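You operate a simulated robot arm through the tools that you are given. There is no shell and no other tool.

The job below is to be done with a simulated two-armed robot. You get a single attempt, and the scene is never put back.

JOB
Iron the white napkin at the heat on its care tag.
Fine: switch the red socket on, set the heat dial, wait for the green light, press the creases out, seat the iron on its base, turn dial and socket off.

It is judged by the outcome, as a careful person would: the job done as asked, and still so three seconds after it is handed in. It fails if anything else is knocked over, pushed out of place, dropped, spilled or broken. Flat cloth is picked up by pressing the open fingertips on it (5 to 10 N) and closing them slowly along it; thin cloth reads only 2 to 8 mm in the jaws.

ROBOT AND FRAMES
Two 7-joint arms with fingered hands on one trunk that stands fixed in place. Base frame: the origin is at the foot of the trunk, x ahead of it, y to its left, z up. Units: m, rad, N and s.
The left shoulder is at [0.05, 0.214, 0.869], the right one opposite. With the tool pointing down near the work surface each hand reaches from about 0.36 to 0.88 m from the base axis, measured 20 degrees to its own side. Payload 3 kg a hand.
Tool frame (each hand has its own): the origin (TCP) lies between the finger pads and is the grasp point; the fingertips stand 0.026 m ahead of it; z points along the fingers, y is the line along which they close. Largest opening 0.132 m; the body of the gripper starts 0.073 m behind the TCP. The gripper is a hand of 3 fingers: y runs from the thumb to the fingers, the wrist lies at [0, 0, -0.229] in the tool frame, and closing takes about 1.5 s.
Orientation is that of the tool frame in the base frame, as a unit quaternion [x, y, z, w]. With the fingers straight down and closing along the base's y, the tool's x points along the base's -x, its y along +y and its z along -z.

CONTROLS
- The arms move only by the tool servo_tool. It takes "left_motion", "right_motion" or both (then of equal length, played together; a hand with none holds still); each is one flat list of numbers, 7 for each row, row after row: the shift along the tool's x, y, z in m, then the turn, a rotation vector about the tool's x, y, z in degrees, then the closure, from 0 (fully open) to 1 (shut). In form: [tx, ty, tz, ax, ay, az, fingers, tx, ty, tz, ax, ay, az, fingers, ...]. A call has 1 to 20 rows; each row shifts and turns the commanded pose from where the row before left it, along the tool's axes as they then stand. A row lasts 0.2 s, in which the tool goes at most 0.05 m and 0.15 rad; a call with a longer step from one row to the next is refused whole, and so is a gripper value outside its range. Where a pose cannot be reached the arm comes as near as it can. A force on the tool above 40 N (or 10 N above the force at the start of the call, whichever is more), or a blocked arm, ends the call early, and 0.2 s more pass. Each finger travels about 0.072 m/s and halts on what it meets, pressing with about 28 N; the grip force reading is that of the motor and also rises with nothing between the fingers. The clock runs only during rows and for 0.2 s after the last one: add rows that do not move to give the fingers time. It gives the time, the measured TCP pose, the force on the tool (base axes), the opening and the grip force at its end, in the units of the frame above (readings bear some noise), with the torque about the TCP (base axes, N m) and any sound that the robot's microphone picked up.
- Cameras (640 x 400 px; columns grow to the right, rows downward): "scene" is now at [0.0347, -0.0022, 1.5039]; the picture's right is [-0.03, -1.00, 0.00], its down [-0.62, 0.02, -0.78] and it looks along [0.78, -0.02, -0.62] (base axes); focal length 281 px, centre (320, 200). "left" rides on the left gripper at [-0.062, 0.003, -0.092] in its tool frame; the picture's right is [-0.05, -1.00, 0.00], its down [0.83, -0.04, -0.56] and it looks along [0.55, -0.03, 0.83] (tool axes); focal length 230 px, centre (320, 200). "right" rides on the right gripper at [0.062, 0.003, -0.092] in its tool frame; the picture's right is [-0.05, 1.00, 0.00], its down [-0.83, -0.04, -0.56] and it looks along [-0.55, -0.03, 0.83] (tool axes); focal length 230 px, centre (320, 200). There is no depth. A picture from a camera that has moved, and an enlarged one, comes with that camera's place and axes in the base frame and with its lens.
- snapshot(camera): a new picture of that camera. No time passes.
- preshape(shape, hand): the hand has 3 fingers and takes this shape, open, in about a second: jaw (thumb against the fingers, like two jaws); tri (thumb and two fingers); tip (a fingertip pinch); poke (one finger out to press); point (the index stretched); flat (the hand flat); cup (the hand cupped); fist (a fist). The gripper value then closes the fingers along that shape, each until it touches; the sizes above hold for jaw. It gives what a move gives, with no picture.
- head_to(pan, tilt): turns the head with the scene camera to pan (to the left, within 1.501 rad either way) and tilt (down, from -0.506 to 1.204), counted from straight ahead of the robot. It gives what a move gives.
- zoom(camera, box): a new picture of the part [left, top, right, bottom] of that camera's present view, enlarged. No time passes.
- finish_job(): hands the job in; it is judged then, once.

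Nothing tells you positions but the pictures and the camera data. Unless the task says otherwise, let go and move clear before handing in.

The tools are called after "Emit:" as name(argument=value, ...) on one line, values as JSON. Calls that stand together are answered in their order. servo_tool: Moves the arms, as the interface text tells. Its arguments: {"type":"object","properties":{"left_motion":{"type":"array","items":{"type":"number"}},"right_motion":{"type":"array","items":{"type":"number"}}},"required":[]} The other tools are called the same way: preshape (shape, hand) gives the hand a shape; head_to (pan, tilt) turns the head that bears the scene camera; snapshot (camera) takes a picture; zoom (camera, box) takes an enlarged picture of a part of a camera's view; finish_job () hands the job in.

At the start:

```text
t: 0.0
left_position: [0.4947, 0.1992, 1.1915]
left_tool_rot: [0.0, 1.0, 0.0, 0.0]
left_ft_force: [0.7, -0.6, 1.1]
left_torque: [0.01, 0.02, 0.01]
left_finger_gap: 0.1318
left_grip_force: 0.1
left_shape: jaw
right_position: [0.4784, -0.2349, 1.1924]
right_tool_rot: [0.0, 1.0, 0.001, 0.0]
right_ft_force: [-0.3, -0.5, 0.0]
right_torque: [-0.01, -0.01, -0.02]
right_finger_gap: 0.1317
right_grip_force: 0.0
right_shape: jaw
head pan, tilt: [-0.028, 0.672]
```

scene: 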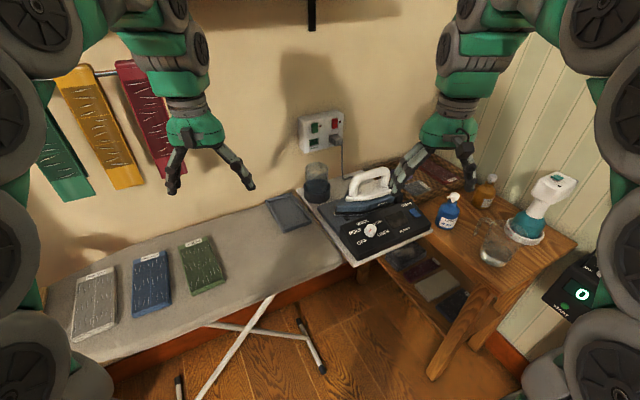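
right: 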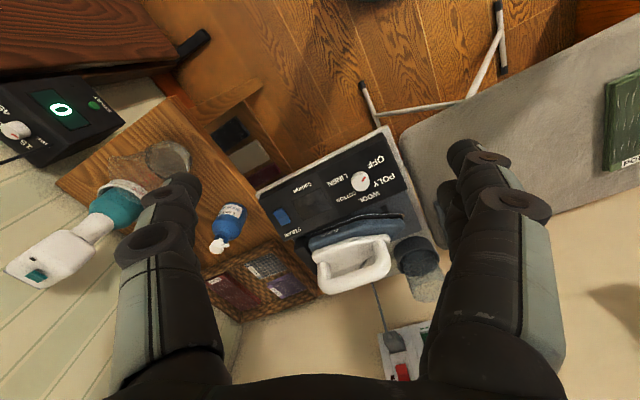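
left: 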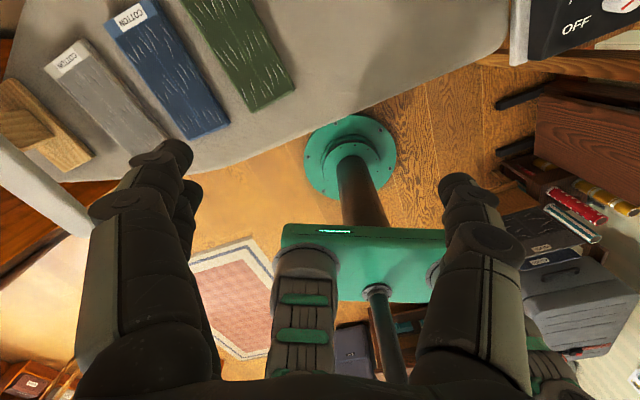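

I see an ironing board with three folded napkins (white/grey, blue, green), an iron on a base with a heat dial, a wall socket with green and red switches, and bottles on a side table. I'll look closer at each part before moving.

Emit:
zoom(camera="scene", box=[280, 90, 440, 190])

Emit:
zoom(camera="scene", box=[300, 160, 460, 260])

Emit:
zoom(camera="scene", box=[50, 220, 242, 340])

Emit:
zoom(camera="left", box=[0, 0, 320, 200])

Emit:
zoom(camera="right", box=[240, 120, 440, 245])

Emit:
zoom(camera="scene", box=[520, 220, 640, 340])

```text
4.00 times, centred on (360, 140) of scene
camera zoom: at [0.0347, -0.0022, 1.5039], right [-0.03, -1.0, 0.0], down [-0.62, 0.02, -0.78], along [0.78, -0.02, -0.62], focal length 1125 px, centre (160, 440)
```

zoom: 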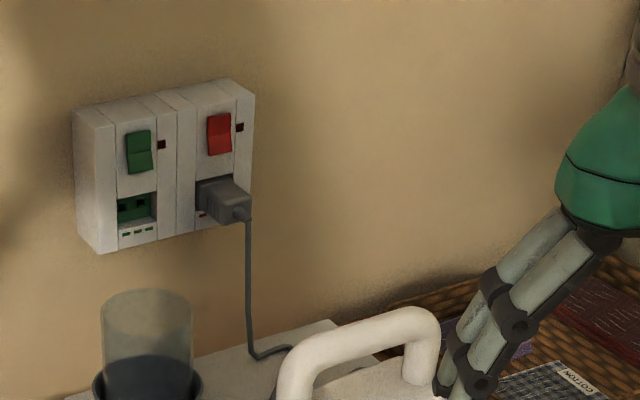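

```text
4.00 times, centred on (380, 210) of scene
camera zoom: at [0.0347, -0.0022, 1.5039], right [-0.03, -1.0, 0.0], down [-0.62, 0.02, -0.78], along [0.78, -0.02, -0.62], focal length 1125 px, centre (80, 160)
```

zoom: 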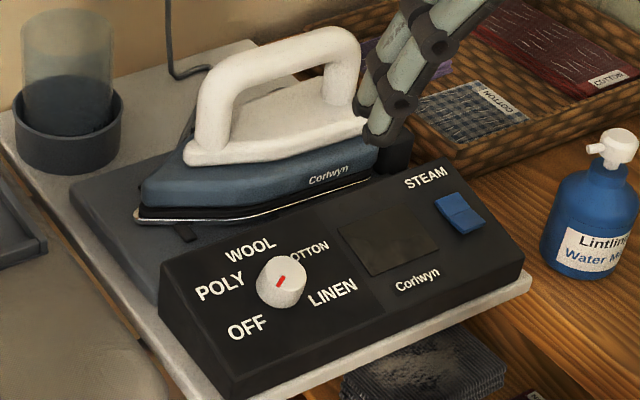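

```text
3.33 times, centred on (146, 280) of scene
camera zoom: at [0.0347, -0.0022, 1.5039], right [-0.03, -1.0, 0.0], down [-0.62, 0.02, -0.78], along [0.78, -0.02, -0.62], focal length 938 px, centre (900, -67)
```

zoom: 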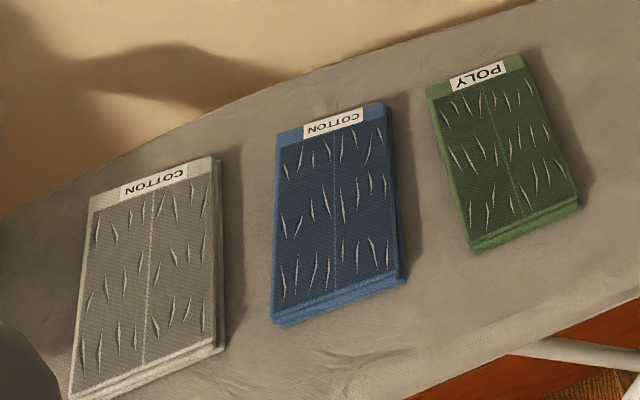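

```text
2.00 times, centred on (160, 100) of left
camera zoom: at [0.5557, 0.2013, 1.2842], right [0.05, -1.0, 0.0], down [-0.83, -0.04, 0.56], along [-0.55, -0.03, -0.83], focal length 460 px, centre (640, 400)
```

zoom: 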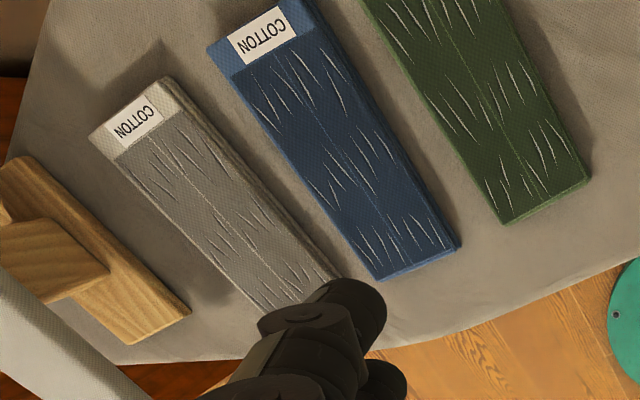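

```text
3.20 times, centred on (340, 182) of right
camera zoom: at [0.4165, -0.2313, 1.2845], right [0.05, 1.0, 0.0], down [0.83, -0.04, 0.56], along [0.55, -0.03, -0.83], focal length 736 px, centre (256, 256)
```

zoom: 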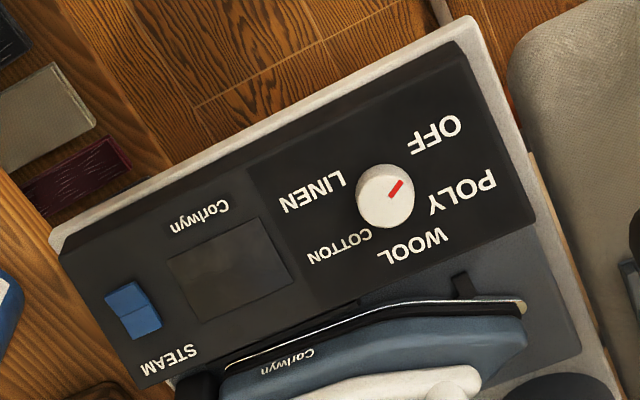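

```text
3.33 times, centred on (580, 280) of scene
camera zoom: at [0.0347, -0.0022, 1.5039], right [-0.03, -1.0, 0.0], down [-0.62, 0.02, -0.78], along [0.78, -0.02, -0.62], focal length 938 px, centre (-547, -67)
```

zoom: 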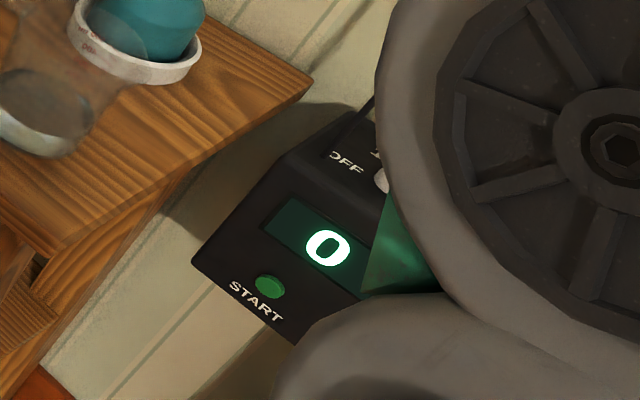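

The white napkin's tag reads COTTON, the dial sits at OFF, and the iron is plugged into the red socket. By triangulation the dial is near (0.62,-0.17,0.92) and the napkin near (0.445,0.55,0.87). I'll move the right hand aside to get a clear view of the iron.

Emit:
servo_tool(right_motion=[0, -0.045, 0, 0, 0, 0, 0, 0, -0.045, 0, 0, 0, 0, 0, 0, -0.045, 0, 0, 0, 0, 0, 0, 0, 0, 0, 0, 0, 0])

Emit:
snapshot(camera="scene")

Emit:
zoom(camera="scene", box=[290, 140, 450, 240])

Emit:
snapshot(camera="right")

```text
t: 1.0
left_position: [0.495, 0.1996, 1.1925]
left_tool_rot: [0.0, 1.0, 0.0, 0.0]
left_ft_force: [-0.9, -0.1, -1.2]
left_torque: [0.02, 0.04, 0.03]
left_finger_gap: 0.1317
left_grip_force: 0.0
left_shape: jaw
right_position: [0.4793, -0.3707, 1.1909]
right_tool_rot: [0.0, 1.0, 0.001, 0.0]
right_ft_force: [-0.1, 1.0, -0.6]
right_torque: [0.01, -0.01, 0.03]
right_finger_gap: 0.1318
right_grip_force: 0.0
right_shape: jaw
head pan, tilt: [-0.028, 0.672]
```

```text
taken
```

scene: 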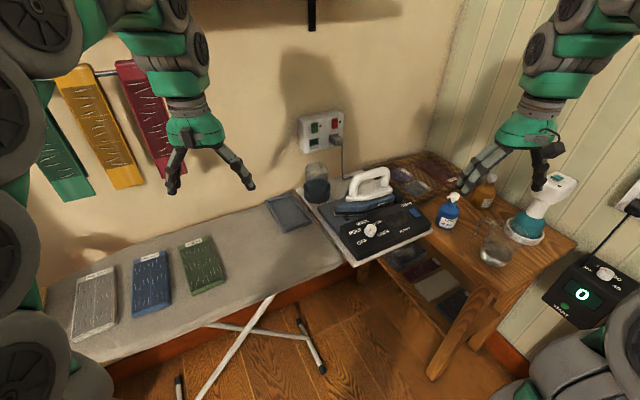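

```text
4.00 times, centred on (370, 190) of scene
camera zoom: at [0.0347, -0.0022, 1.5039], right [-0.03, -1.0, 0.0], down [-0.62, 0.02, -0.78], along [0.78, -0.02, -0.62], focal length 1125 px, centre (120, 240)
```

zoom: 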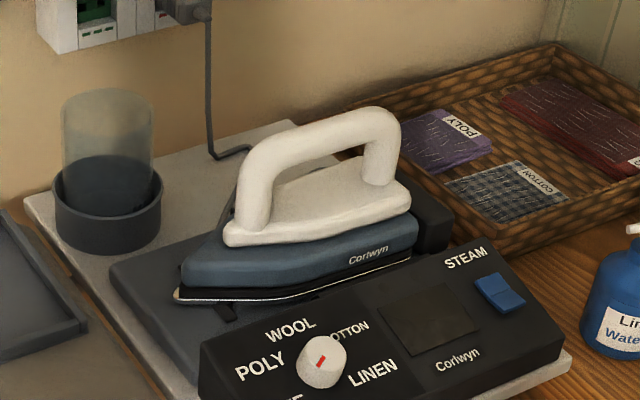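

```text
taken
camera right: at [0.416, -0.3677, 1.2827], right [0.05, 1.0, 0.0], down [0.83, -0.04, 0.56], along [0.55, -0.03, -0.83], focal length 230 px, centre (320, 200)
```

right: 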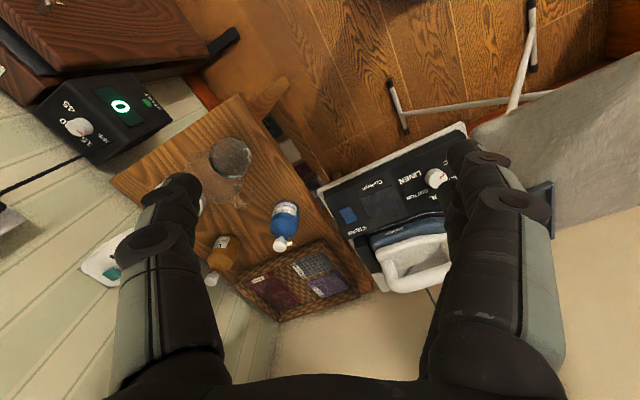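

The iron is a cordless one resting on a cradle behind the control panel, and the dial pointer is at OFF. Next I'll inspect the socket closely.

Emit:
zoom(camera="scene", box=[290, 100, 354, 140])

Emit:
zoom(camera="scene", box=[330, 160, 410, 210])

Emit:
zoom(camera="scene", box=[330, 200, 442, 270])

Emit:
zoom(camera="scene", box=[250, 170, 346, 230])

```text
10.00 times, centred on (322, 120) of scene
camera zoom: at [0.0347, -0.0022, 1.5039], right [-0.03, -1.0, 0.0], down [-0.62, 0.02, -0.78], along [0.78, -0.02, -0.62], focal length 2813 px, centre (300, 1000)
```

zoom: 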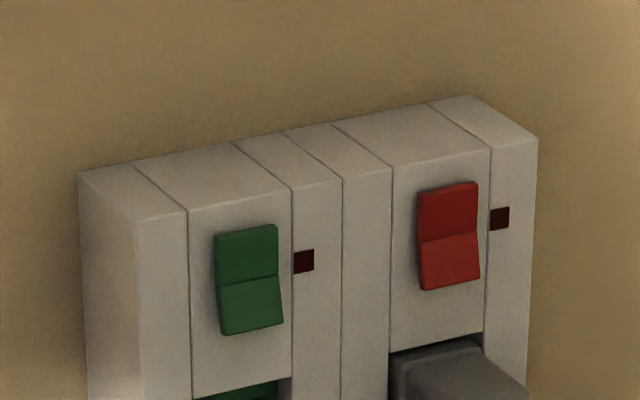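

```text
8.00 times, centred on (370, 185) of scene
camera zoom: at [0.0347, -0.0022, 1.5039], right [-0.03, -1.0, 0.0], down [-0.62, 0.02, -0.78], along [0.78, -0.02, -0.62], focal length 2250 px, centre (-80, 320)
```

zoom: 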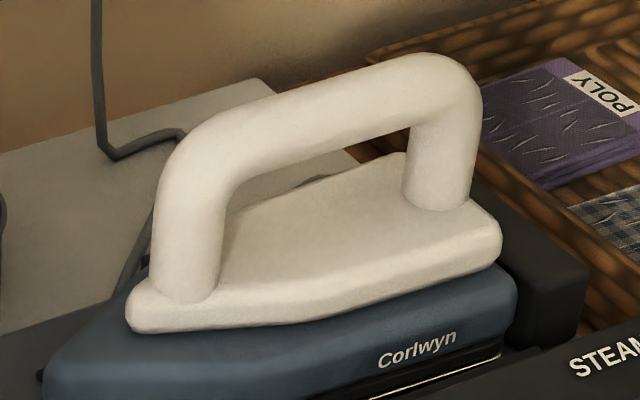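

```text
5.71 times, centred on (386, 235) of scene
camera zoom: at [0.0347, -0.0022, 1.5039], right [-0.03, -1.0, 0.0], down [-0.62, 0.02, -0.78], along [0.78, -0.02, -0.62], focal length 1607 px, centre (-57, 0)
```

zoom: 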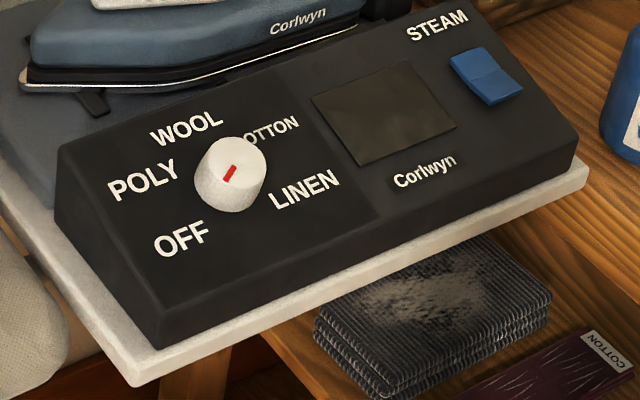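

```text
6.67 times, centred on (298, 200) of scene
camera zoom: at [0.0347, -0.0022, 1.5039], right [-0.03, -1.0, 0.0], down [-0.62, 0.02, -0.78], along [0.78, -0.02, -0.62], focal length 1875 px, centre (467, 200)
```

zoom: 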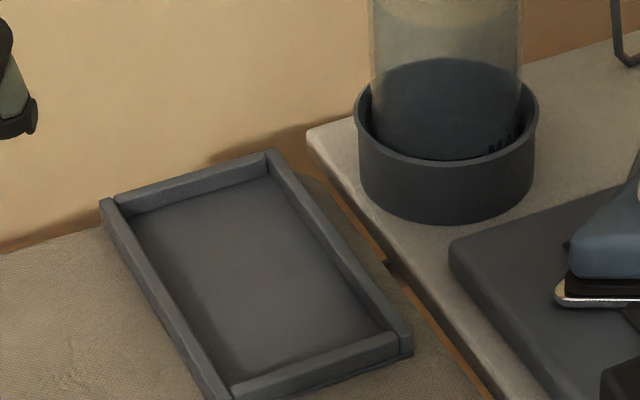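

The room is yawed about 27° from my frame. I take the red rocker to be near (1.0,-0.08,1.08), with its upper half pressed in, and its lamp is dark. I'll shape the right hand to poke and see where the fingertip sits.

Emit:
preshape(shape="poke", hand="right")

Emit:
zoom(camera="scene", box=[440, 60, 600, 260])

Emit:
snapshot(camera="right")

```text
t: 1.9
left_position: [0.4952, 0.1977, 1.1923]
left_tool_rot: [0.0, 1.0, 0.0, -0.001]
left_ft_force: [0.5, -1.0, -0.2]
left_torque: [-0.01, -0.02, -0.04]
left_finger_gap: 0.132
left_grip_force: 0.1
left_shape: jaw
right_position: [0.478, -0.3705, 1.1901]
right_tool_rot: [0.0, 1.0, 0.0, 0.0]
right_ft_force: [0.6, 0.2, 0.1]
right_torque: [-0.02, -0.03, 0.01]
right_finger_gap: 0.0
right_grip_force: 0.1
right_shape: poke
head pan, tilt: [-0.028, 0.672]
```

```text
2.00 times, centred on (520, 160) of scene
camera zoom: at [0.0347, -0.0022, 1.5039], right [-0.03, -1.0, 0.0], down [-0.62, 0.02, -0.78], along [0.78, -0.02, -0.62], focal length 563 px, centre (-80, 280)
```

zoom: 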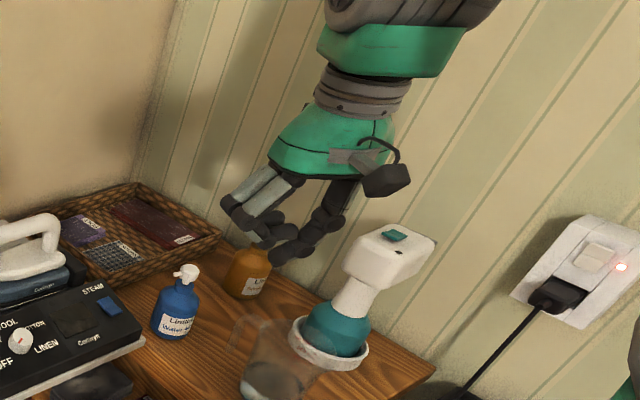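

```text
taken
camera right: at [0.4161, -0.3673, 1.2826], right [0.05, 1.0, 0.0], down [0.83, -0.04, 0.56], along [0.55, -0.03, -0.83], focal length 230 px, centre (320, 200)
```

right: 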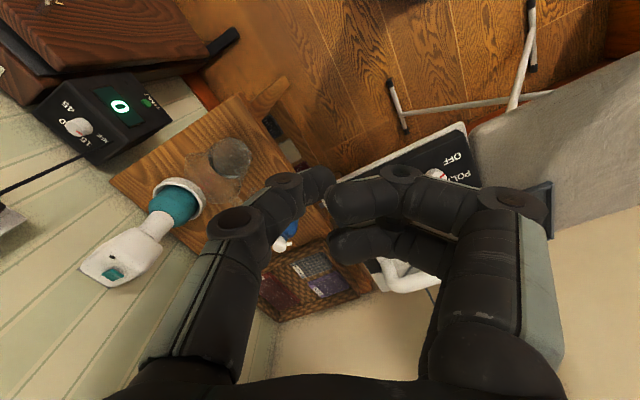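

The poke shape curls all three digits near the tool axis. I'll compare it with the "point" shape before choosing one.

Emit:
zoom(camera="scene", box=[480, 130, 560, 200])

Emit:
preshape(shape="point", hand="right")

Emit:
zoom(camera="scene", box=[480, 130, 560, 200])

Emit:
snapshot(camera="right")

Emit:
zoom(camera="left", box=[320, 0, 640, 200])

```text
5.71 times, centred on (520, 165) of scene
camera zoom: at [0.0347, -0.0022, 1.5039], right [-0.03, -1.0, 0.0], down [-0.62, 0.02, -0.78], along [0.78, -0.02, -0.62], focal length 1607 px, centre (-823, 400)
```

zoom: 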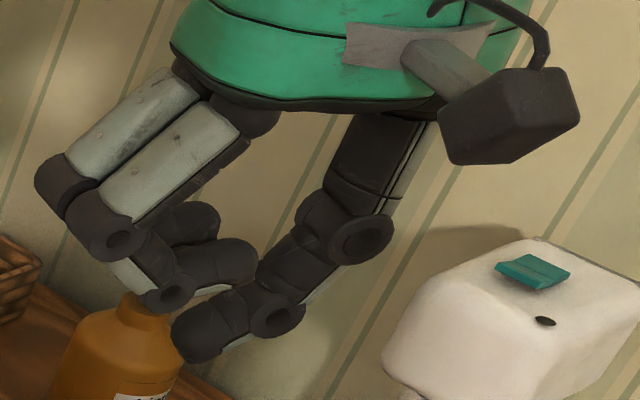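

```text
t: 2.8
left_position: [0.4955, 0.1986, 1.1923]
left_tool_rot: [0.0, 1.0, 0.0, 0.0]
left_ft_force: [1.1, -0.2, -0.2]
left_torque: [0.01, -0.01, 0.02]
left_finger_gap: 0.1317
left_grip_force: 0.1
left_shape: jaw
right_position: [0.4777, -0.3708, 1.1901]
right_tool_rot: [0.0, 1.0, 0.0, 0.0]
right_ft_force: [0.8, -0.6, 0.3]
right_torque: [-0.03, 0.0, 0.02]
right_finger_gap: 0.0
right_grip_force: 0.1
right_shape: point
head pan, tilt: [-0.028, 0.672]
```

```text
5.71 times, centred on (520, 165) of scene
camera zoom: at [0.0347, -0.0022, 1.5039], right [-0.03, -1.0, 0.0], down [-0.62, 0.02, -0.78], along [0.78, -0.02, -0.62], focal length 1607 px, centre (-823, 400)
```

zoom: 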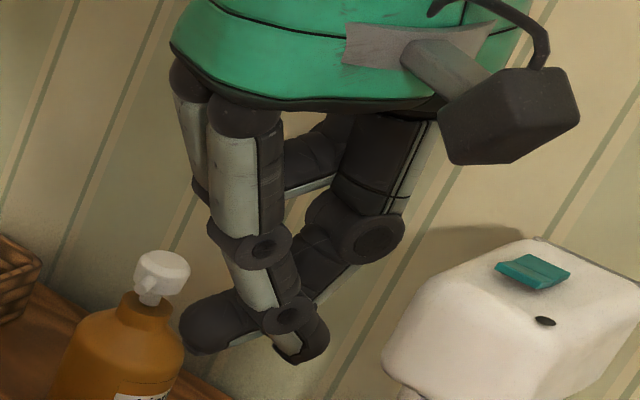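

```text
taken
camera right: at [0.4161, -0.3672, 1.2826], right [0.05, 1.0, 0.0], down [0.83, -0.04, 0.56], along [0.55, -0.03, -0.83], focal length 230 px, centre (320, 200)
```

right: 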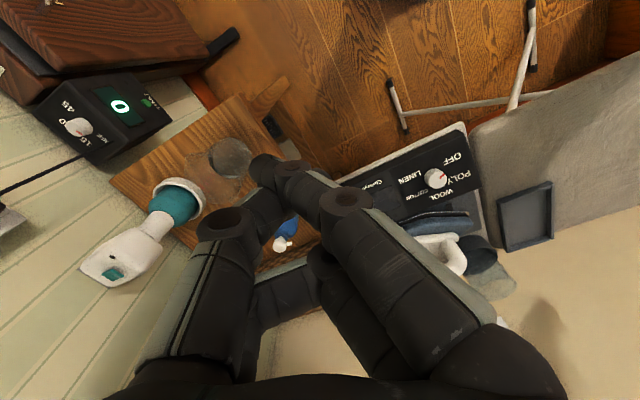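

```text
2.00 times, centred on (480, 100) of left
camera zoom: at [0.5557, 0.2013, 1.2842], right [0.05, -1.0, 0.0], down [-0.83, -0.04, 0.56], along [-0.55, -0.03, -0.83], focal length 460 px, centre (0, 400)
```

zoom: 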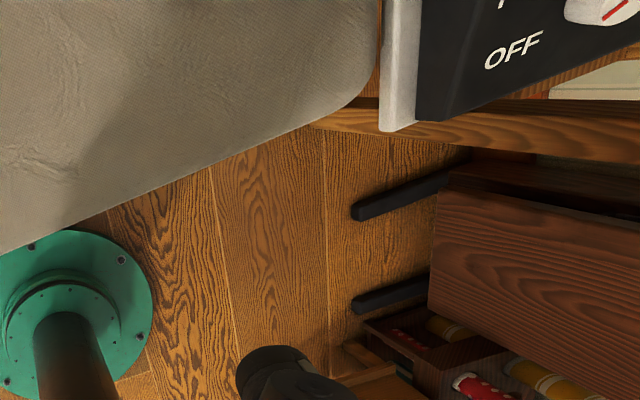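

Both shapes bend the tips sideways. I'll check "tip" and the closed jaw, which might give a narrower straight probe.

Emit:
preshape(shape="tip", hand="right")

Emit:
snapshot(camera="right")

Emit:
zoom(camera="scene", box=[480, 130, 560, 200])

Emit:
servo_tool(right_motion=[0, 0, 0, 0, 0, 0, 1, 0, 0, 0, 0, 0, 0, 1, 0, 0, 0, 0, 0, 0, 1, 0, 0, 0, 0, 0, 0, 1, 0, 0, 0, 0, 0, 0, 1, 0, 0, 0, 0, 0, 0, 1, 0, 0, 0, 0, 0, 0, 1, 0, 0, 0, 0, 0, 0, 1])

Emit:
snapshot(camera="right")

Emit:
zoom(camera="scene", box=[480, 130, 560, 200])

```text
t: 3.7
left_position: [0.4946, 0.1994, 1.1924]
left_tool_rot: [0.001, 1.0, 0.0, 0.0]
left_ft_force: [0.1, -0.1, 0.2]
left_torque: [0.02, 0.04, 0.01]
left_finger_gap: 0.132
left_grip_force: 0.1
left_shape: jaw
right_position: [0.4793, -0.3711, 1.1906]
right_tool_rot: [-0.001, 1.0, 0.0, 0.0]
right_ft_force: [0.8, -1.0, 0.1]
right_torque: [-0.01, -0.02, -0.01]
right_finger_gap: 0.0952
right_grip_force: 0.0
right_shape: tip
head pan, tilt: [-0.028, 0.672]
```

```text
taken
camera right: at [0.4161, -0.3673, 1.2826], right [0.05, 1.0, 0.0], down [0.83, -0.04, 0.56], along [0.55, -0.03, -0.83], focal length 230 px, centre (320, 200)
```

right: 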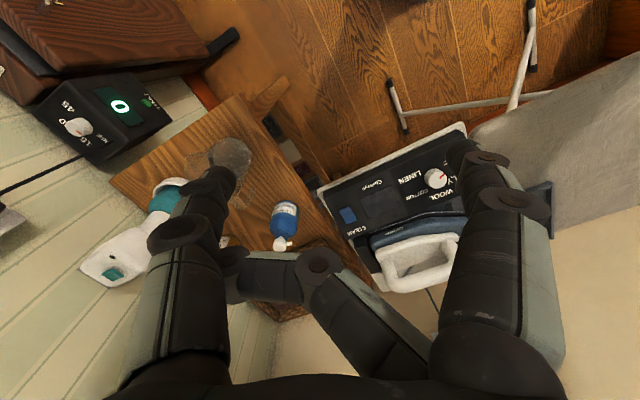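

```text
5.71 times, centred on (520, 165) of scene
camera zoom: at [0.0347, -0.0022, 1.5039], right [-0.03, -1.0, 0.0], down [-0.62, 0.02, -0.78], along [0.78, -0.02, -0.62], focal length 1607 px, centre (-823, 400)
```

zoom: 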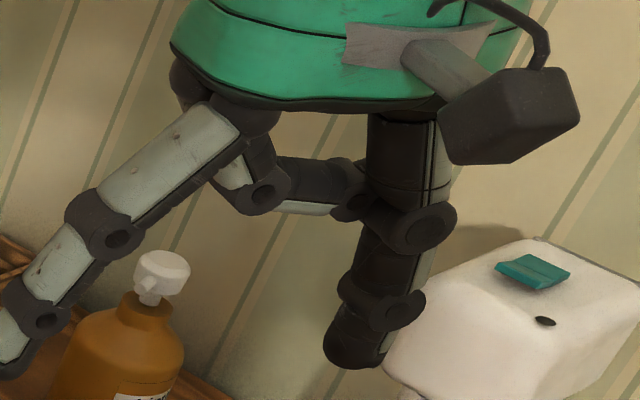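

```text
t: 5.5
left_position: [0.4943, 0.1986, 1.1918]
left_tool_rot: [0.0, 1.0, 0.0, 0.0]
left_ft_force: [-0.5, 0.2, -0.3]
left_torque: [0.02, -0.02, 0.01]
left_finger_gap: 0.1321
left_grip_force: 0.1
left_shape: jaw
right_position: [0.4786, -0.3712, 1.1886]
right_tool_rot: [0.0, 1.0, 0.0, 0.0]
right_ft_force: [-0.1, -0.3, 0.5]
right_torque: [-0.01, 0.03, -0.03]
right_finger_gap: 0.0
right_grip_force: 28.0
right_shape: tip
head pan, tilt: [-0.028, 0.672]
```

```text
taken
camera right: at [0.4161, -0.3673, 1.2826], right [0.05, 1.0, 0.0], down [0.83, -0.04, 0.56], along [0.55, -0.03, -0.83], focal length 230 px, centre (320, 200)
```

right: 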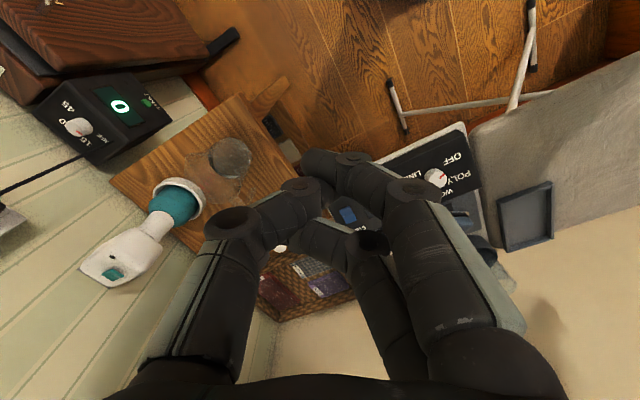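

```text
5.71 times, centred on (520, 165) of scene
camera zoom: at [0.0347, -0.0022, 1.5039], right [-0.03, -1.0, 0.0], down [-0.62, 0.02, -0.78], along [0.78, -0.02, -0.62], focal length 1607 px, centre (-823, 400)
```

zoom: 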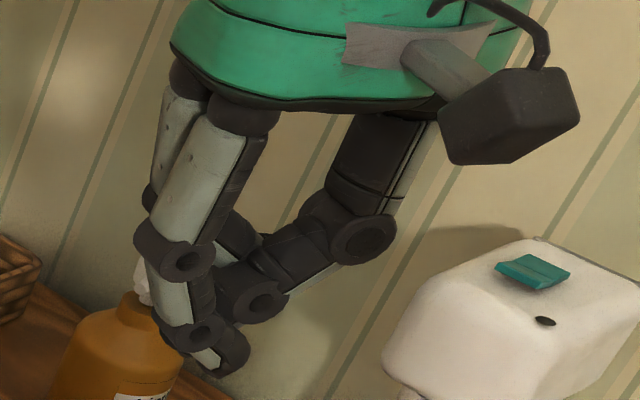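

Closed "tip" puts the index end near the tool axis, slightly ahead of the thumb. I'll check the closed jaw and the poke shape at other closures to find the cleanest presser.

Emit:
preshape(shape="poke", hand="right")

Emit:
servo_tool(right_motion=[0, 0, 0, 0, 0, 0, 1, 0, 0, 0, 0, 0, 0, 1, 0, 0, 0, 0, 0, 0, 1, 0, 0, 0, 0, 0, 0, 1, 0, 0, 0, 0, 0, 0, 1, 0, 0, 0, 0, 0, 0, 1])

Emit:
snapshot(camera="right")

Emit:
zoom(camera="scene", box=[480, 130, 560, 200])

Emit:
preshape(shape="jaw", hand="right")

Emit:
servo_tool(right_motion=[0, 0, 0, 0, 0, 0, 1, 0, 0, 0, 0, 0, 0, 1, 0, 0, 0, 0, 0, 0, 1, 0, 0, 0, 0, 0, 0, 1, 0, 0, 0, 0, 0, 0, 1, 0, 0, 0, 0, 0, 0, 1])

Emit:
snapshot(camera="right")

Emit:
zoom(camera="scene", box=[480, 130, 560, 200])

```text
t: 6.4
left_position: [0.4942, 0.1991, 1.1917]
left_tool_rot: [0.0, 1.0, 0.001, 0.0]
left_ft_force: [0.1, -0.1, 1.3]
left_torque: [-0.02, -0.01, 0.01]
left_finger_gap: 0.1319
left_grip_force: 0.1
left_shape: jaw
right_position: [0.4779, -0.3712, 1.191]
right_tool_rot: [0.0, 1.0, 0.0, 0.0]
right_ft_force: [0.6, 0.4, 0.0]
right_torque: [0.03, 0.0, 0.01]
right_finger_gap: 0.0
right_grip_force: 0.1
right_shape: poke
head pan, tilt: [-0.028, 0.672]
```

```text
t: 7.8
left_position: [0.4947, 0.1995, 1.1916]
left_tool_rot: [0.0, 1.0, 0.001, 0.0]
left_ft_force: [-0.2, -0.2, 0.7]
left_torque: [0.01, -0.03, -0.02]
left_finger_gap: 0.1321
left_grip_force: 0.0
left_shape: jaw
right_position: [0.479, -0.3705, 1.1907]
right_tool_rot: [0.0, 1.0, 0.001, 0.001]
right_ft_force: [0.5, 0.7, 0.0]
right_torque: [0.0, -0.02, 0.02]
right_finger_gap: 0.0
right_grip_force: 0.1
right_shape: poke
head pan, tilt: [-0.028, 0.672]
```

```text
taken
camera right: at [0.416, -0.3672, 1.2826], right [0.05, 1.0, 0.0], down [0.83, -0.04, 0.56], along [0.55, -0.03, -0.83], focal length 230 px, centre (320, 200)
```

right: 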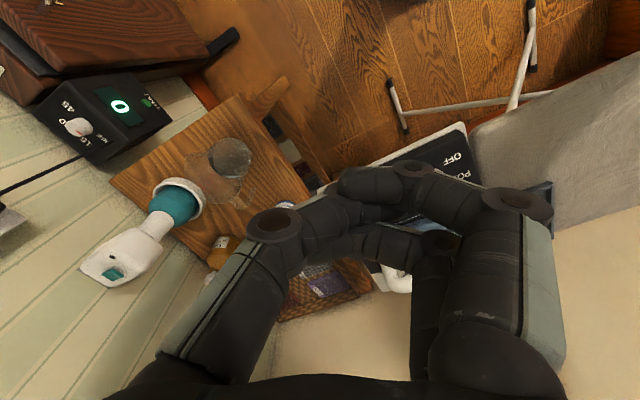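

```text
5.71 times, centred on (520, 165) of scene
camera zoom: at [0.0347, -0.0022, 1.5039], right [-0.03, -1.0, 0.0], down [-0.62, 0.02, -0.78], along [0.78, -0.02, -0.62], focal length 1607 px, centre (-823, 400)
```

zoom: 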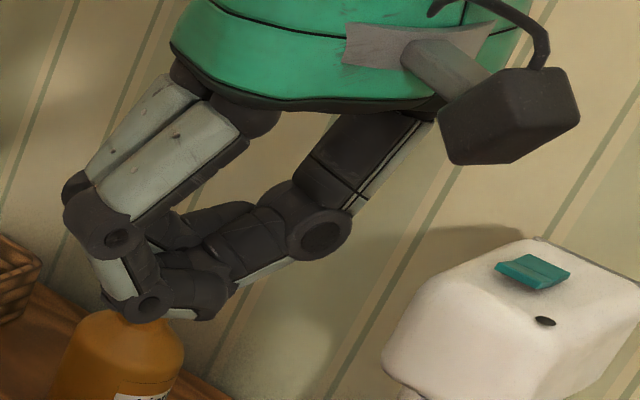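

```text
t: 8.7
left_position: [0.494, 0.1994, 1.1923]
left_tool_rot: [0.0, 1.0, 0.0, 0.0]
left_ft_force: [0.0, -0.3, -0.2]
left_torque: [0.01, 0.02, -0.01]
left_finger_gap: 0.1319
left_grip_force: 0.0
left_shape: jaw
right_position: [0.478, -0.3699, 1.1909]
right_tool_rot: [0.0, 1.0, 0.0, 0.001]
right_ft_force: [0.9, 0.5, 0.5]
right_torque: [-0.01, -0.01, -0.03]
right_finger_gap: 0.0212
right_grip_force: 0.1
right_shape: jaw
head pan, tilt: [-0.028, 0.672]
```

```text
t: 10.1
left_position: [0.4932, 0.2004, 1.1921]
left_tool_rot: [0.0, 1.0, 0.0, 0.0]
left_ft_force: [0.6, -0.5, 0.4]
left_torque: [-0.02, -0.04, 0.02]
left_finger_gap: 0.1322
left_grip_force: 0.0
left_shape: jaw
right_position: [0.479, -0.3712, 1.19]
right_tool_rot: [0.0, 1.0, 0.001, 0.0]
right_ft_force: [0.0, -0.3, 0.4]
right_torque: [0.03, 0.0, 0.03]
right_finger_gap: 0.0003
right_grip_force: 28.1
right_shape: jaw
head pan, tilt: [-0.028, 0.672]
```

```text
taken
camera right: at [0.4161, -0.3673, 1.2826], right [0.05, 1.0, 0.0], down [0.83, -0.04, 0.56], along [0.55, -0.03, -0.83], focal length 230 px, centre (320, 200)
```

right: 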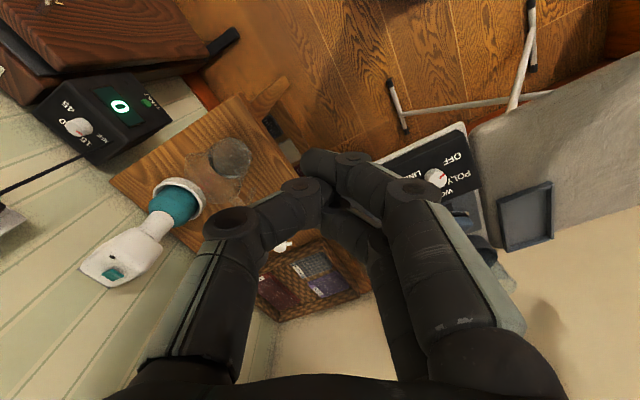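

```text
5.71 times, centred on (520, 165) of scene
camera zoom: at [0.0347, -0.0022, 1.5039], right [-0.03, -1.0, 0.0], down [-0.62, 0.02, -0.78], along [0.78, -0.02, -0.62], focal length 1607 px, centre (-823, 400)
```

zoom: 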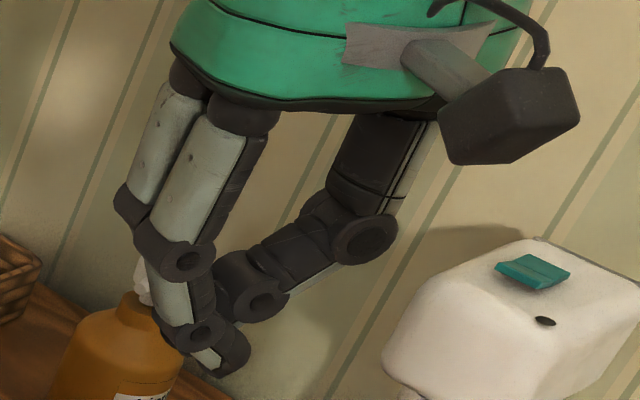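

Closed "tip" gives a single leading index end with the middle finger tucked away, so I'll press with that. I'll pitch the right hand up to point toward the wall, about 20° below horizontal and yawed a little left.

Emit:
preshape(shape="tip", hand="right")

Emit:
servo_tool(right_motion=[0, 0, 0, 0, -8, 0, 1, 0, 0, 0, 0, -8, 0, 1, 0, 0, 0, 0, -8, 0, 1, 0, 0, 0, 0, -8, 0, 1, 0, 0, 0, 0, -8, 0, 1, 0, 0, 0, 0, -8, 0, 1, 0, 0, 0, 0, -8, 0, 1, 0, 0, 0, 0, -8, 0, 1, 0, 0, 0, 0, -6, 0, 1, 0, 0, 0, -5.64, 0, -2.05, 1, 0, 0, 0, -5.64, 0, -2.05, 1])

Emit:
snapshot(camera="scene")

Emit:
snapshot(camera="right")

```text
t: 11.0
left_position: [0.4949, 0.1988, 1.1918]
left_tool_rot: [0.0, 1.0, 0.0, 0.0]
left_ft_force: [-0.2, -1.3, 0.0]
left_torque: [0.01, -0.04, 0.03]
left_finger_gap: 0.132
left_grip_force: 0.1
left_shape: jaw
right_position: [0.4792, -0.3711, 1.1894]
right_tool_rot: [0.0, 1.0, 0.0, 0.0]
right_ft_force: [1.3, 0.5, -0.2]
right_torque: [0.01, 0.01, 0.03]
right_finger_gap: 0.1319
right_grip_force: 0.0
right_shape: tip
head pan, tilt: [-0.028, 0.672]
```

```text
t: 13.4
left_position: [0.4937, 0.199, 1.1917]
left_tool_rot: [0.0, 1.0, 0.0, -0.001]
left_ft_force: [0.2, 0.1, -0.2]
left_torque: [0.03, -0.02, 0.02]
left_finger_gap: 0.1318
left_grip_force: 0.0
left_shape: jaw
right_position: [0.4794, -0.3702, 1.1919]
right_tool_rot: [-0.084, 0.843, 0.066, 0.528]
right_ft_force: [0.0, -0.4, -0.6]
right_torque: [0.0, 0.01, -0.02]
right_finger_gap: 0.0
right_grip_force: 28.1
right_shape: tip
right hand out of reach, approached as far as the arm can: row 9
head pan, tilt: [-0.028, 0.672]
```

```text
taken
```

scene: 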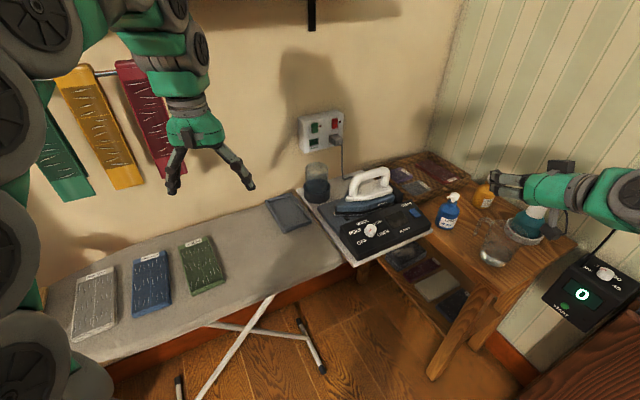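

```text
taken
camera right: at [0.37, -0.3889, 1.1766], right [-0.19, 0.98, 0.07], down [-0.12, -0.09, 0.99], along [0.98, 0.17, 0.14], focal length 230 px, centre (320, 200)
```

right: 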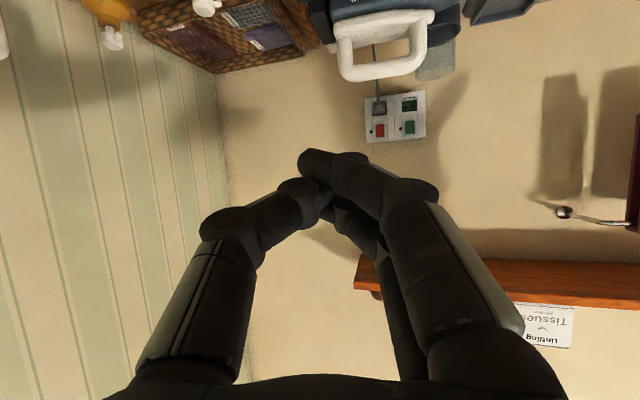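

From two views the red rocker centre is at about (1.026,-0.085,1.078). I'll carry the right hand forward at a safe height to a point in front of the socket.

Emit:
servo_tool(right_motion=[-0.01457, 0.01316, 0.03889, 0, 0, 0, 1, -0.01457, 0.01316, 0.03889, 0, 0, 0, 1, -0.01457, 0.01316, 0.03889, 0, 0, 0, 1, -0.01457, 0.01316, 0.03889, 0, 0, 0, 1, -0.01457, 0.01316, 0.03889, 0, 0, 0, 1, -0.01457, 0.01316, 0.03889, 0, 0, 0, 1, -0.01457, 0.01316, 0.03889, 0, 0, 0, 1, -0.01457, 0.01316, 0.03889, 0, 0, 0, 1, -0.01457, 0.01316, 0.03889, 0, 0, 0, 1, -0.01457, 0.01316, 0.03889, 0, 0, 0, 1, -0.01457, 0.01316, 0.03889, 0, 0, 0, 1])

Emit:
snapshot(camera="scene")

Emit:
snapshot(camera="right")

```text
t: 15.8
left_position: [0.4935, 0.1989, 1.1905]
left_tool_rot: [0.0, 1.0, -0.001, 0.0]
left_ft_force: [-0.1, 0.7, -0.5]
left_torque: [-0.04, -0.04, 0.0]
left_finger_gap: 0.1321
left_grip_force: 0.2
left_shape: jaw
right_position: [0.8939, -0.1327, 1.1533]
right_tool_rot: [-0.082, 0.843, 0.065, 0.528]
right_ft_force: [-0.1, -0.3, 0.0]
right_torque: [0.01, 0.01, -0.02]
right_finger_gap: 0.0001
right_grip_force: 28.3
right_shape: tip
head pan, tilt: [-0.028, 0.672]
```

```text
taken
```

scene: 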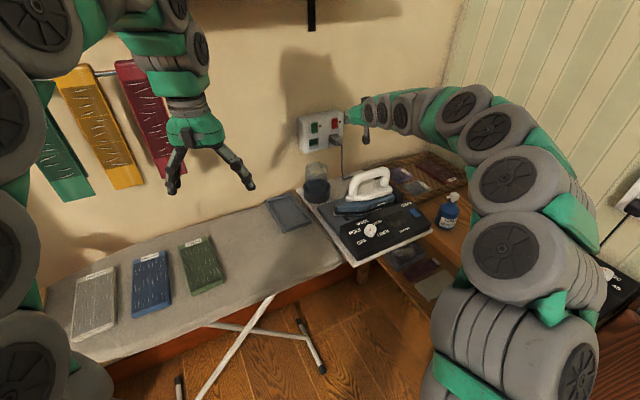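

```text
taken
camera right: at [0.7846, -0.1519, 1.1379], right [-0.18, 0.98, 0.07], down [-0.12, -0.09, 0.99], along [0.98, 0.17, 0.14], focal length 230 px, centre (320, 200)
```

right: 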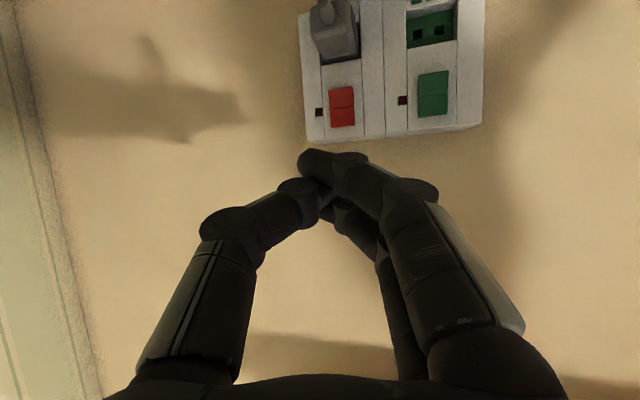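

The hand is now just in front of the socket. I'll zoom in on the rocker from the hand camera and the scene camera.

Emit:
zoom(camera="right", box=[280, 60, 408, 190])

Emit:
zoom(camera="scene", box=[290, 80, 386, 140])

```text
3.08 times, centred on (344, 125) of right
camera zoom: at [0.7846, -0.1519, 1.1379], right [-0.18, 0.98, 0.07], down [-0.12, -0.09, 0.99], along [0.98, 0.17, 0.14], focal length 708 px, centre (246, 431)
```

zoom: 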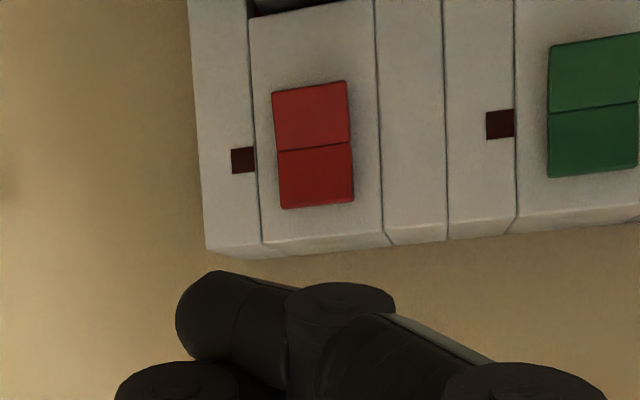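

```text
6.67 times, centred on (338, 110) of scene
camera zoom: at [0.0348, -0.0024, 1.5039], right [-0.03, -1.0, 0.0], down [-0.62, 0.02, -0.78], along [0.78, -0.02, -0.62], focal length 1875 px, centre (200, 800)
```

zoom: 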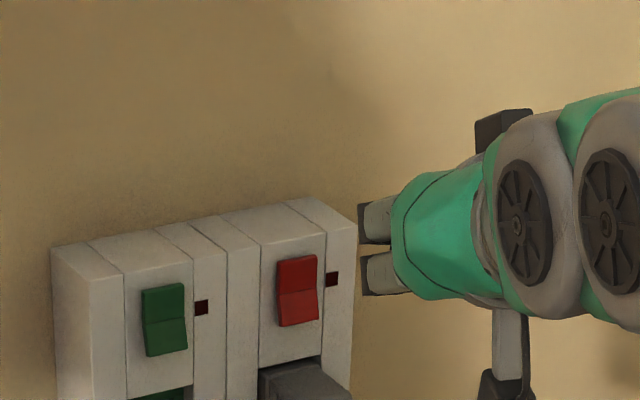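

The lower half of the red rocker is at about (1.012,-0.084,1.072). I'll level the hand a bit more and bring the fingertip to about 3 cm in front of it.

Emit:
servo_tool(right_motion=[0, 0, 0, 0, -7.5, 0, 1, 0, 0, 0, 0, -7.5, 0, 1, 0.0185, 0.0037, 0.0256, 0, 0, 0, 1, 0.0185, 0.0037, 0.0256, 0, 0, 0, 1, 0.0185, 0.0037, 0.0256, 0, 0, 0, 1, 0, 0, 0, 0, 0, 0, 1])

Emit:
zoom(camera="scene", box=[290, 80, 386, 140])

Emit:
snapshot(camera="right")

Emit:
snapshot(camera="scene")

```text
t: 17.2
left_position: [0.4946, 0.1989, 1.1923]
left_tool_rot: [0.001, 1.0, 0.0, 0.0]
left_ft_force: [0.3, -0.6, 0.4]
left_torque: [0.02, -0.03, 0.0]
left_finger_gap: 0.1319
left_grip_force: 0.0
left_shape: jaw
right_position: [0.956, -0.1068, 1.0823]
right_tool_rot: [-0.072, 0.768, 0.074, 0.632]
right_ft_force: [0.4, 0.1, -0.5]
right_torque: [0.04, -0.02, -0.02]
right_finger_gap: 0.0002
right_grip_force: 28.3
right_shape: tip
head pan, tilt: [-0.028, 0.672]
```

```text
6.67 times, centred on (338, 110) of scene
camera zoom: at [0.0347, -0.0023, 1.5039], right [-0.03, -1.0, 0.0], down [-0.62, 0.02, -0.78], along [0.78, -0.02, -0.62], focal length 1875 px, centre (200, 800)
```

zoom: 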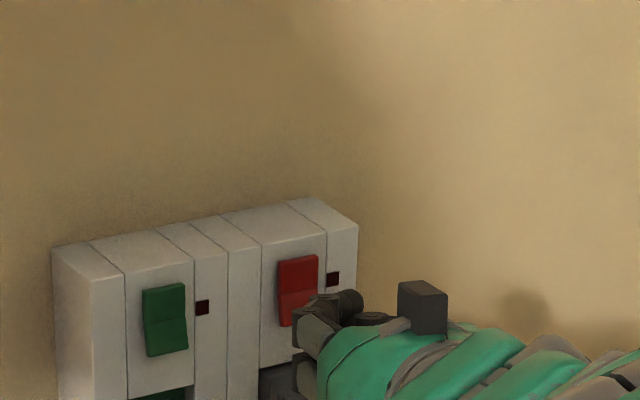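

```text
taken
camera right: at [0.8541, -0.1243, 1.0387], right [-0.2, 0.98, 0.07], down [-0.37, -0.14, 0.92], along [0.91, 0.15, 0.39], focal length 230 px, centre (320, 200)
```

right: 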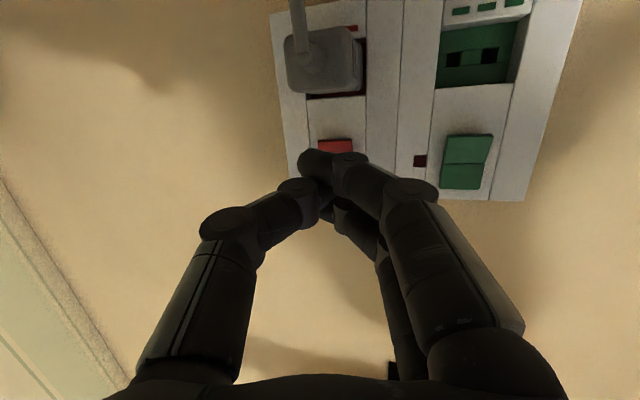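

```text
taken
```

scene: 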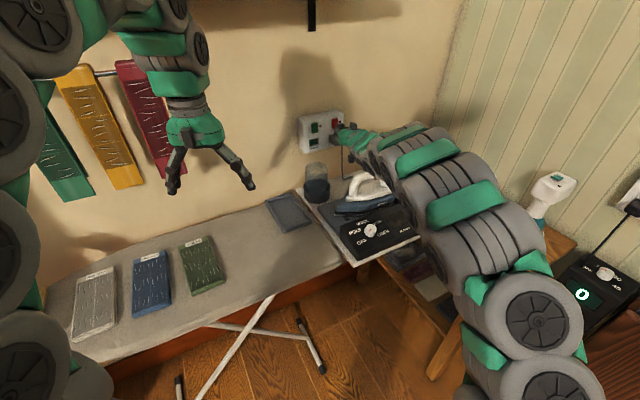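

The fingertip covers the lower half of the rocker from the scene view. Before pushing, I'll look at the whole hand to check its clearance from the iron and the plug.

Emit:
zoom(camera="scene", box=[300, 90, 428, 220])

Emit:
zoom(camera="right", box=[260, 90, 400, 200])

```text
3.08 times, centred on (364, 155) of scene
camera zoom: at [0.0347, -0.0023, 1.5039], right [-0.03, -1.0, 0.0], down [-0.62, 0.02, -0.78], along [0.78, -0.02, -0.62], focal length 866 px, centre (185, 338)
```

zoom: 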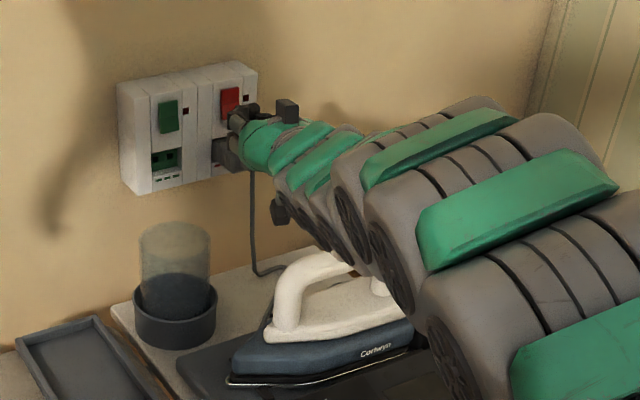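

```text
3.64 times, centred on (330, 145) of right
camera zoom: at [0.8541, -0.1243, 1.0387], right [-0.2, 0.98, 0.07], down [-0.37, -0.14, 0.92], along [0.91, 0.15, 0.39], focal length 837 px, centre (284, 400)
```

zoom: 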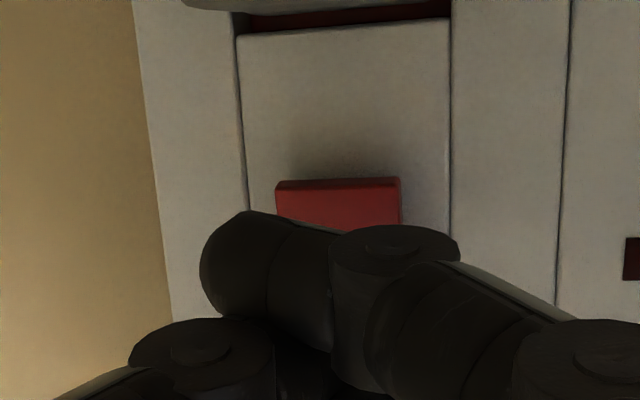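

The second dark box is only the hand's other fixture, and the forearm clears the iron handle. Next I'll move along the wall normal toward the rocker's lower half in small steps.

Emit:
servo_tool(right_motion=[-0.003, 0.0027, 0.0093, 0, 0, 0, 1, -0.003, 0.0027, 0.0093, 0, 0, 0, 1, -0.0008, 0.001, 0.0038, 0, 0, 0, 1, -0.0007, 0.001, 0.0038, 0, 0, 0, 1, 0, 0, 0, 0, 0, 0, 1])

Emit:
zoom(camera="scene", box=[310, 100, 374, 140])

Emit:
zoom(camera="right", box=[260, 90, 400, 200])

```text
t: 18.4
left_position: [0.4937, 0.1994, 1.1921]
left_tool_rot: [0.0, 1.0, 0.0, -0.001]
left_ft_force: [-0.1, -0.4, 0.3]
left_torque: [0.01, -0.01, 0.01]
left_finger_gap: 0.1318
left_grip_force: 0.0
left_shape: jaw
right_position: [0.9807, -0.095, 1.0861]
right_tool_rot: [-0.074, 0.768, 0.076, 0.632]
right_ft_force: [0.7, 0.2, -0.5]
right_torque: [-0.03, 0.01, -0.01]
right_finger_gap: 0.0001
right_grip_force: 28.1
right_shape: tip
head pan, tilt: [-0.028, 0.672]
```

```text
10.00 times, centred on (342, 120) of scene
camera zoom: at [0.0347, -0.0022, 1.5039], right [-0.03, -1.0, 0.0], down [-0.62, 0.02, -0.78], along [0.78, -0.02, -0.62], focal length 2813 px, centre (100, 1000)
```

zoom: 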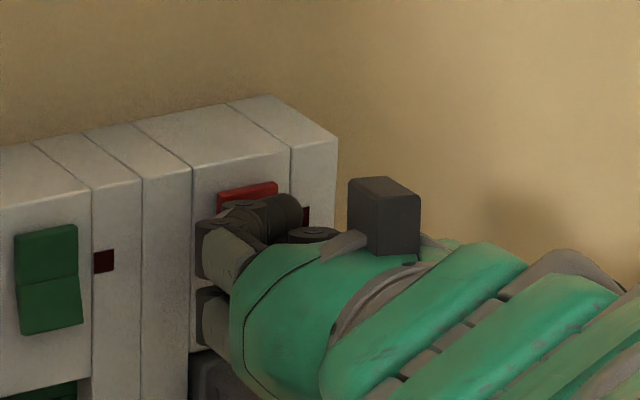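

```text
3.64 times, centred on (330, 145) of right
camera zoom: at [0.8789, -0.1109, 1.0433], right [-0.2, 0.98, 0.07], down [-0.37, -0.14, 0.92], along [0.91, 0.15, 0.39], focal length 837 px, centre (284, 400)
```

zoom: 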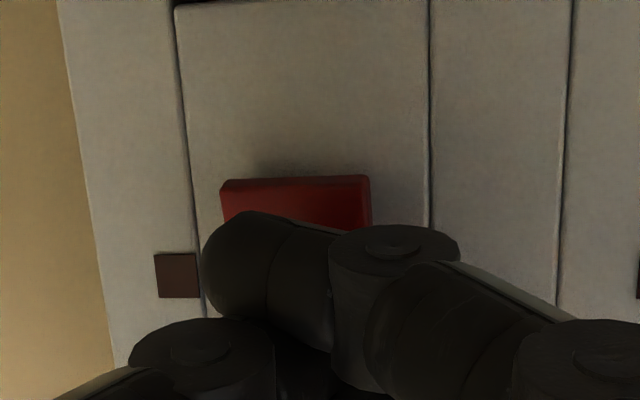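

Not in contact yet, and the alignment looks right. I'll advance in 3 mm steps until the rocker clicks or resists.

Emit:
servo_tool(right_motion=[-0.0005, 0.0008, 0.00285, 0, 0, 0, 1, -0.0005, 0.0008, 0.00285, 0, 0, 0, 1, -0.0005, 0.0008, 0.00285, 0, 0, 0, 1, 0, 0, 0, 0, 0, 0, 1])

Emit:
zoom(camera="right", box=[260, 90, 400, 200])

```text
t: 19.4
left_position: [0.4936, 0.1982, 1.1929]
left_tool_rot: [0.0, 1.0, 0.0, 0.0]
left_ft_force: [0.0, 0.7, 0.1]
left_torque: [0.03, 0.01, 0.0]
left_finger_gap: 0.1321
left_grip_force: 0.1
left_shape: jaw
right_position: [0.9884, -0.0906, 1.0868]
right_tool_rot: [-0.073, 0.768, 0.074, 0.632]
right_ft_force: [-10.4, -3.1, -2.2]
right_torque: [0.03, 0.04, 0.01]
right_finger_gap: 0.0
right_grip_force: 27.6
right_shape: tip
head pan, tilt: [-0.028, 0.672]
```

```text
3.64 times, centred on (330, 145) of right
camera zoom: at [0.8865, -0.1072, 1.0439], right [-0.2, 0.98, 0.07], down [-0.37, -0.14, 0.92], along [0.91, 0.15, 0.39], focal length 837 px, centre (284, 400)
```

zoom: 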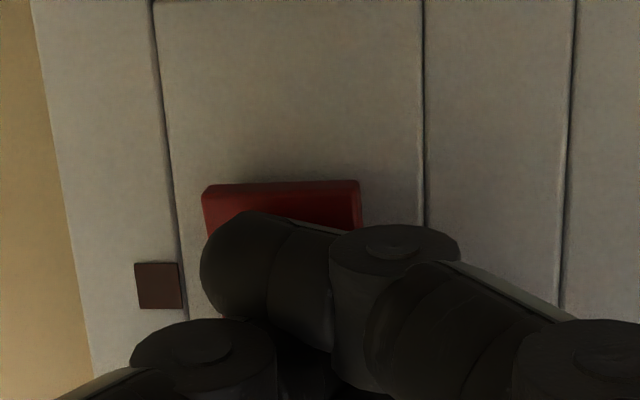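

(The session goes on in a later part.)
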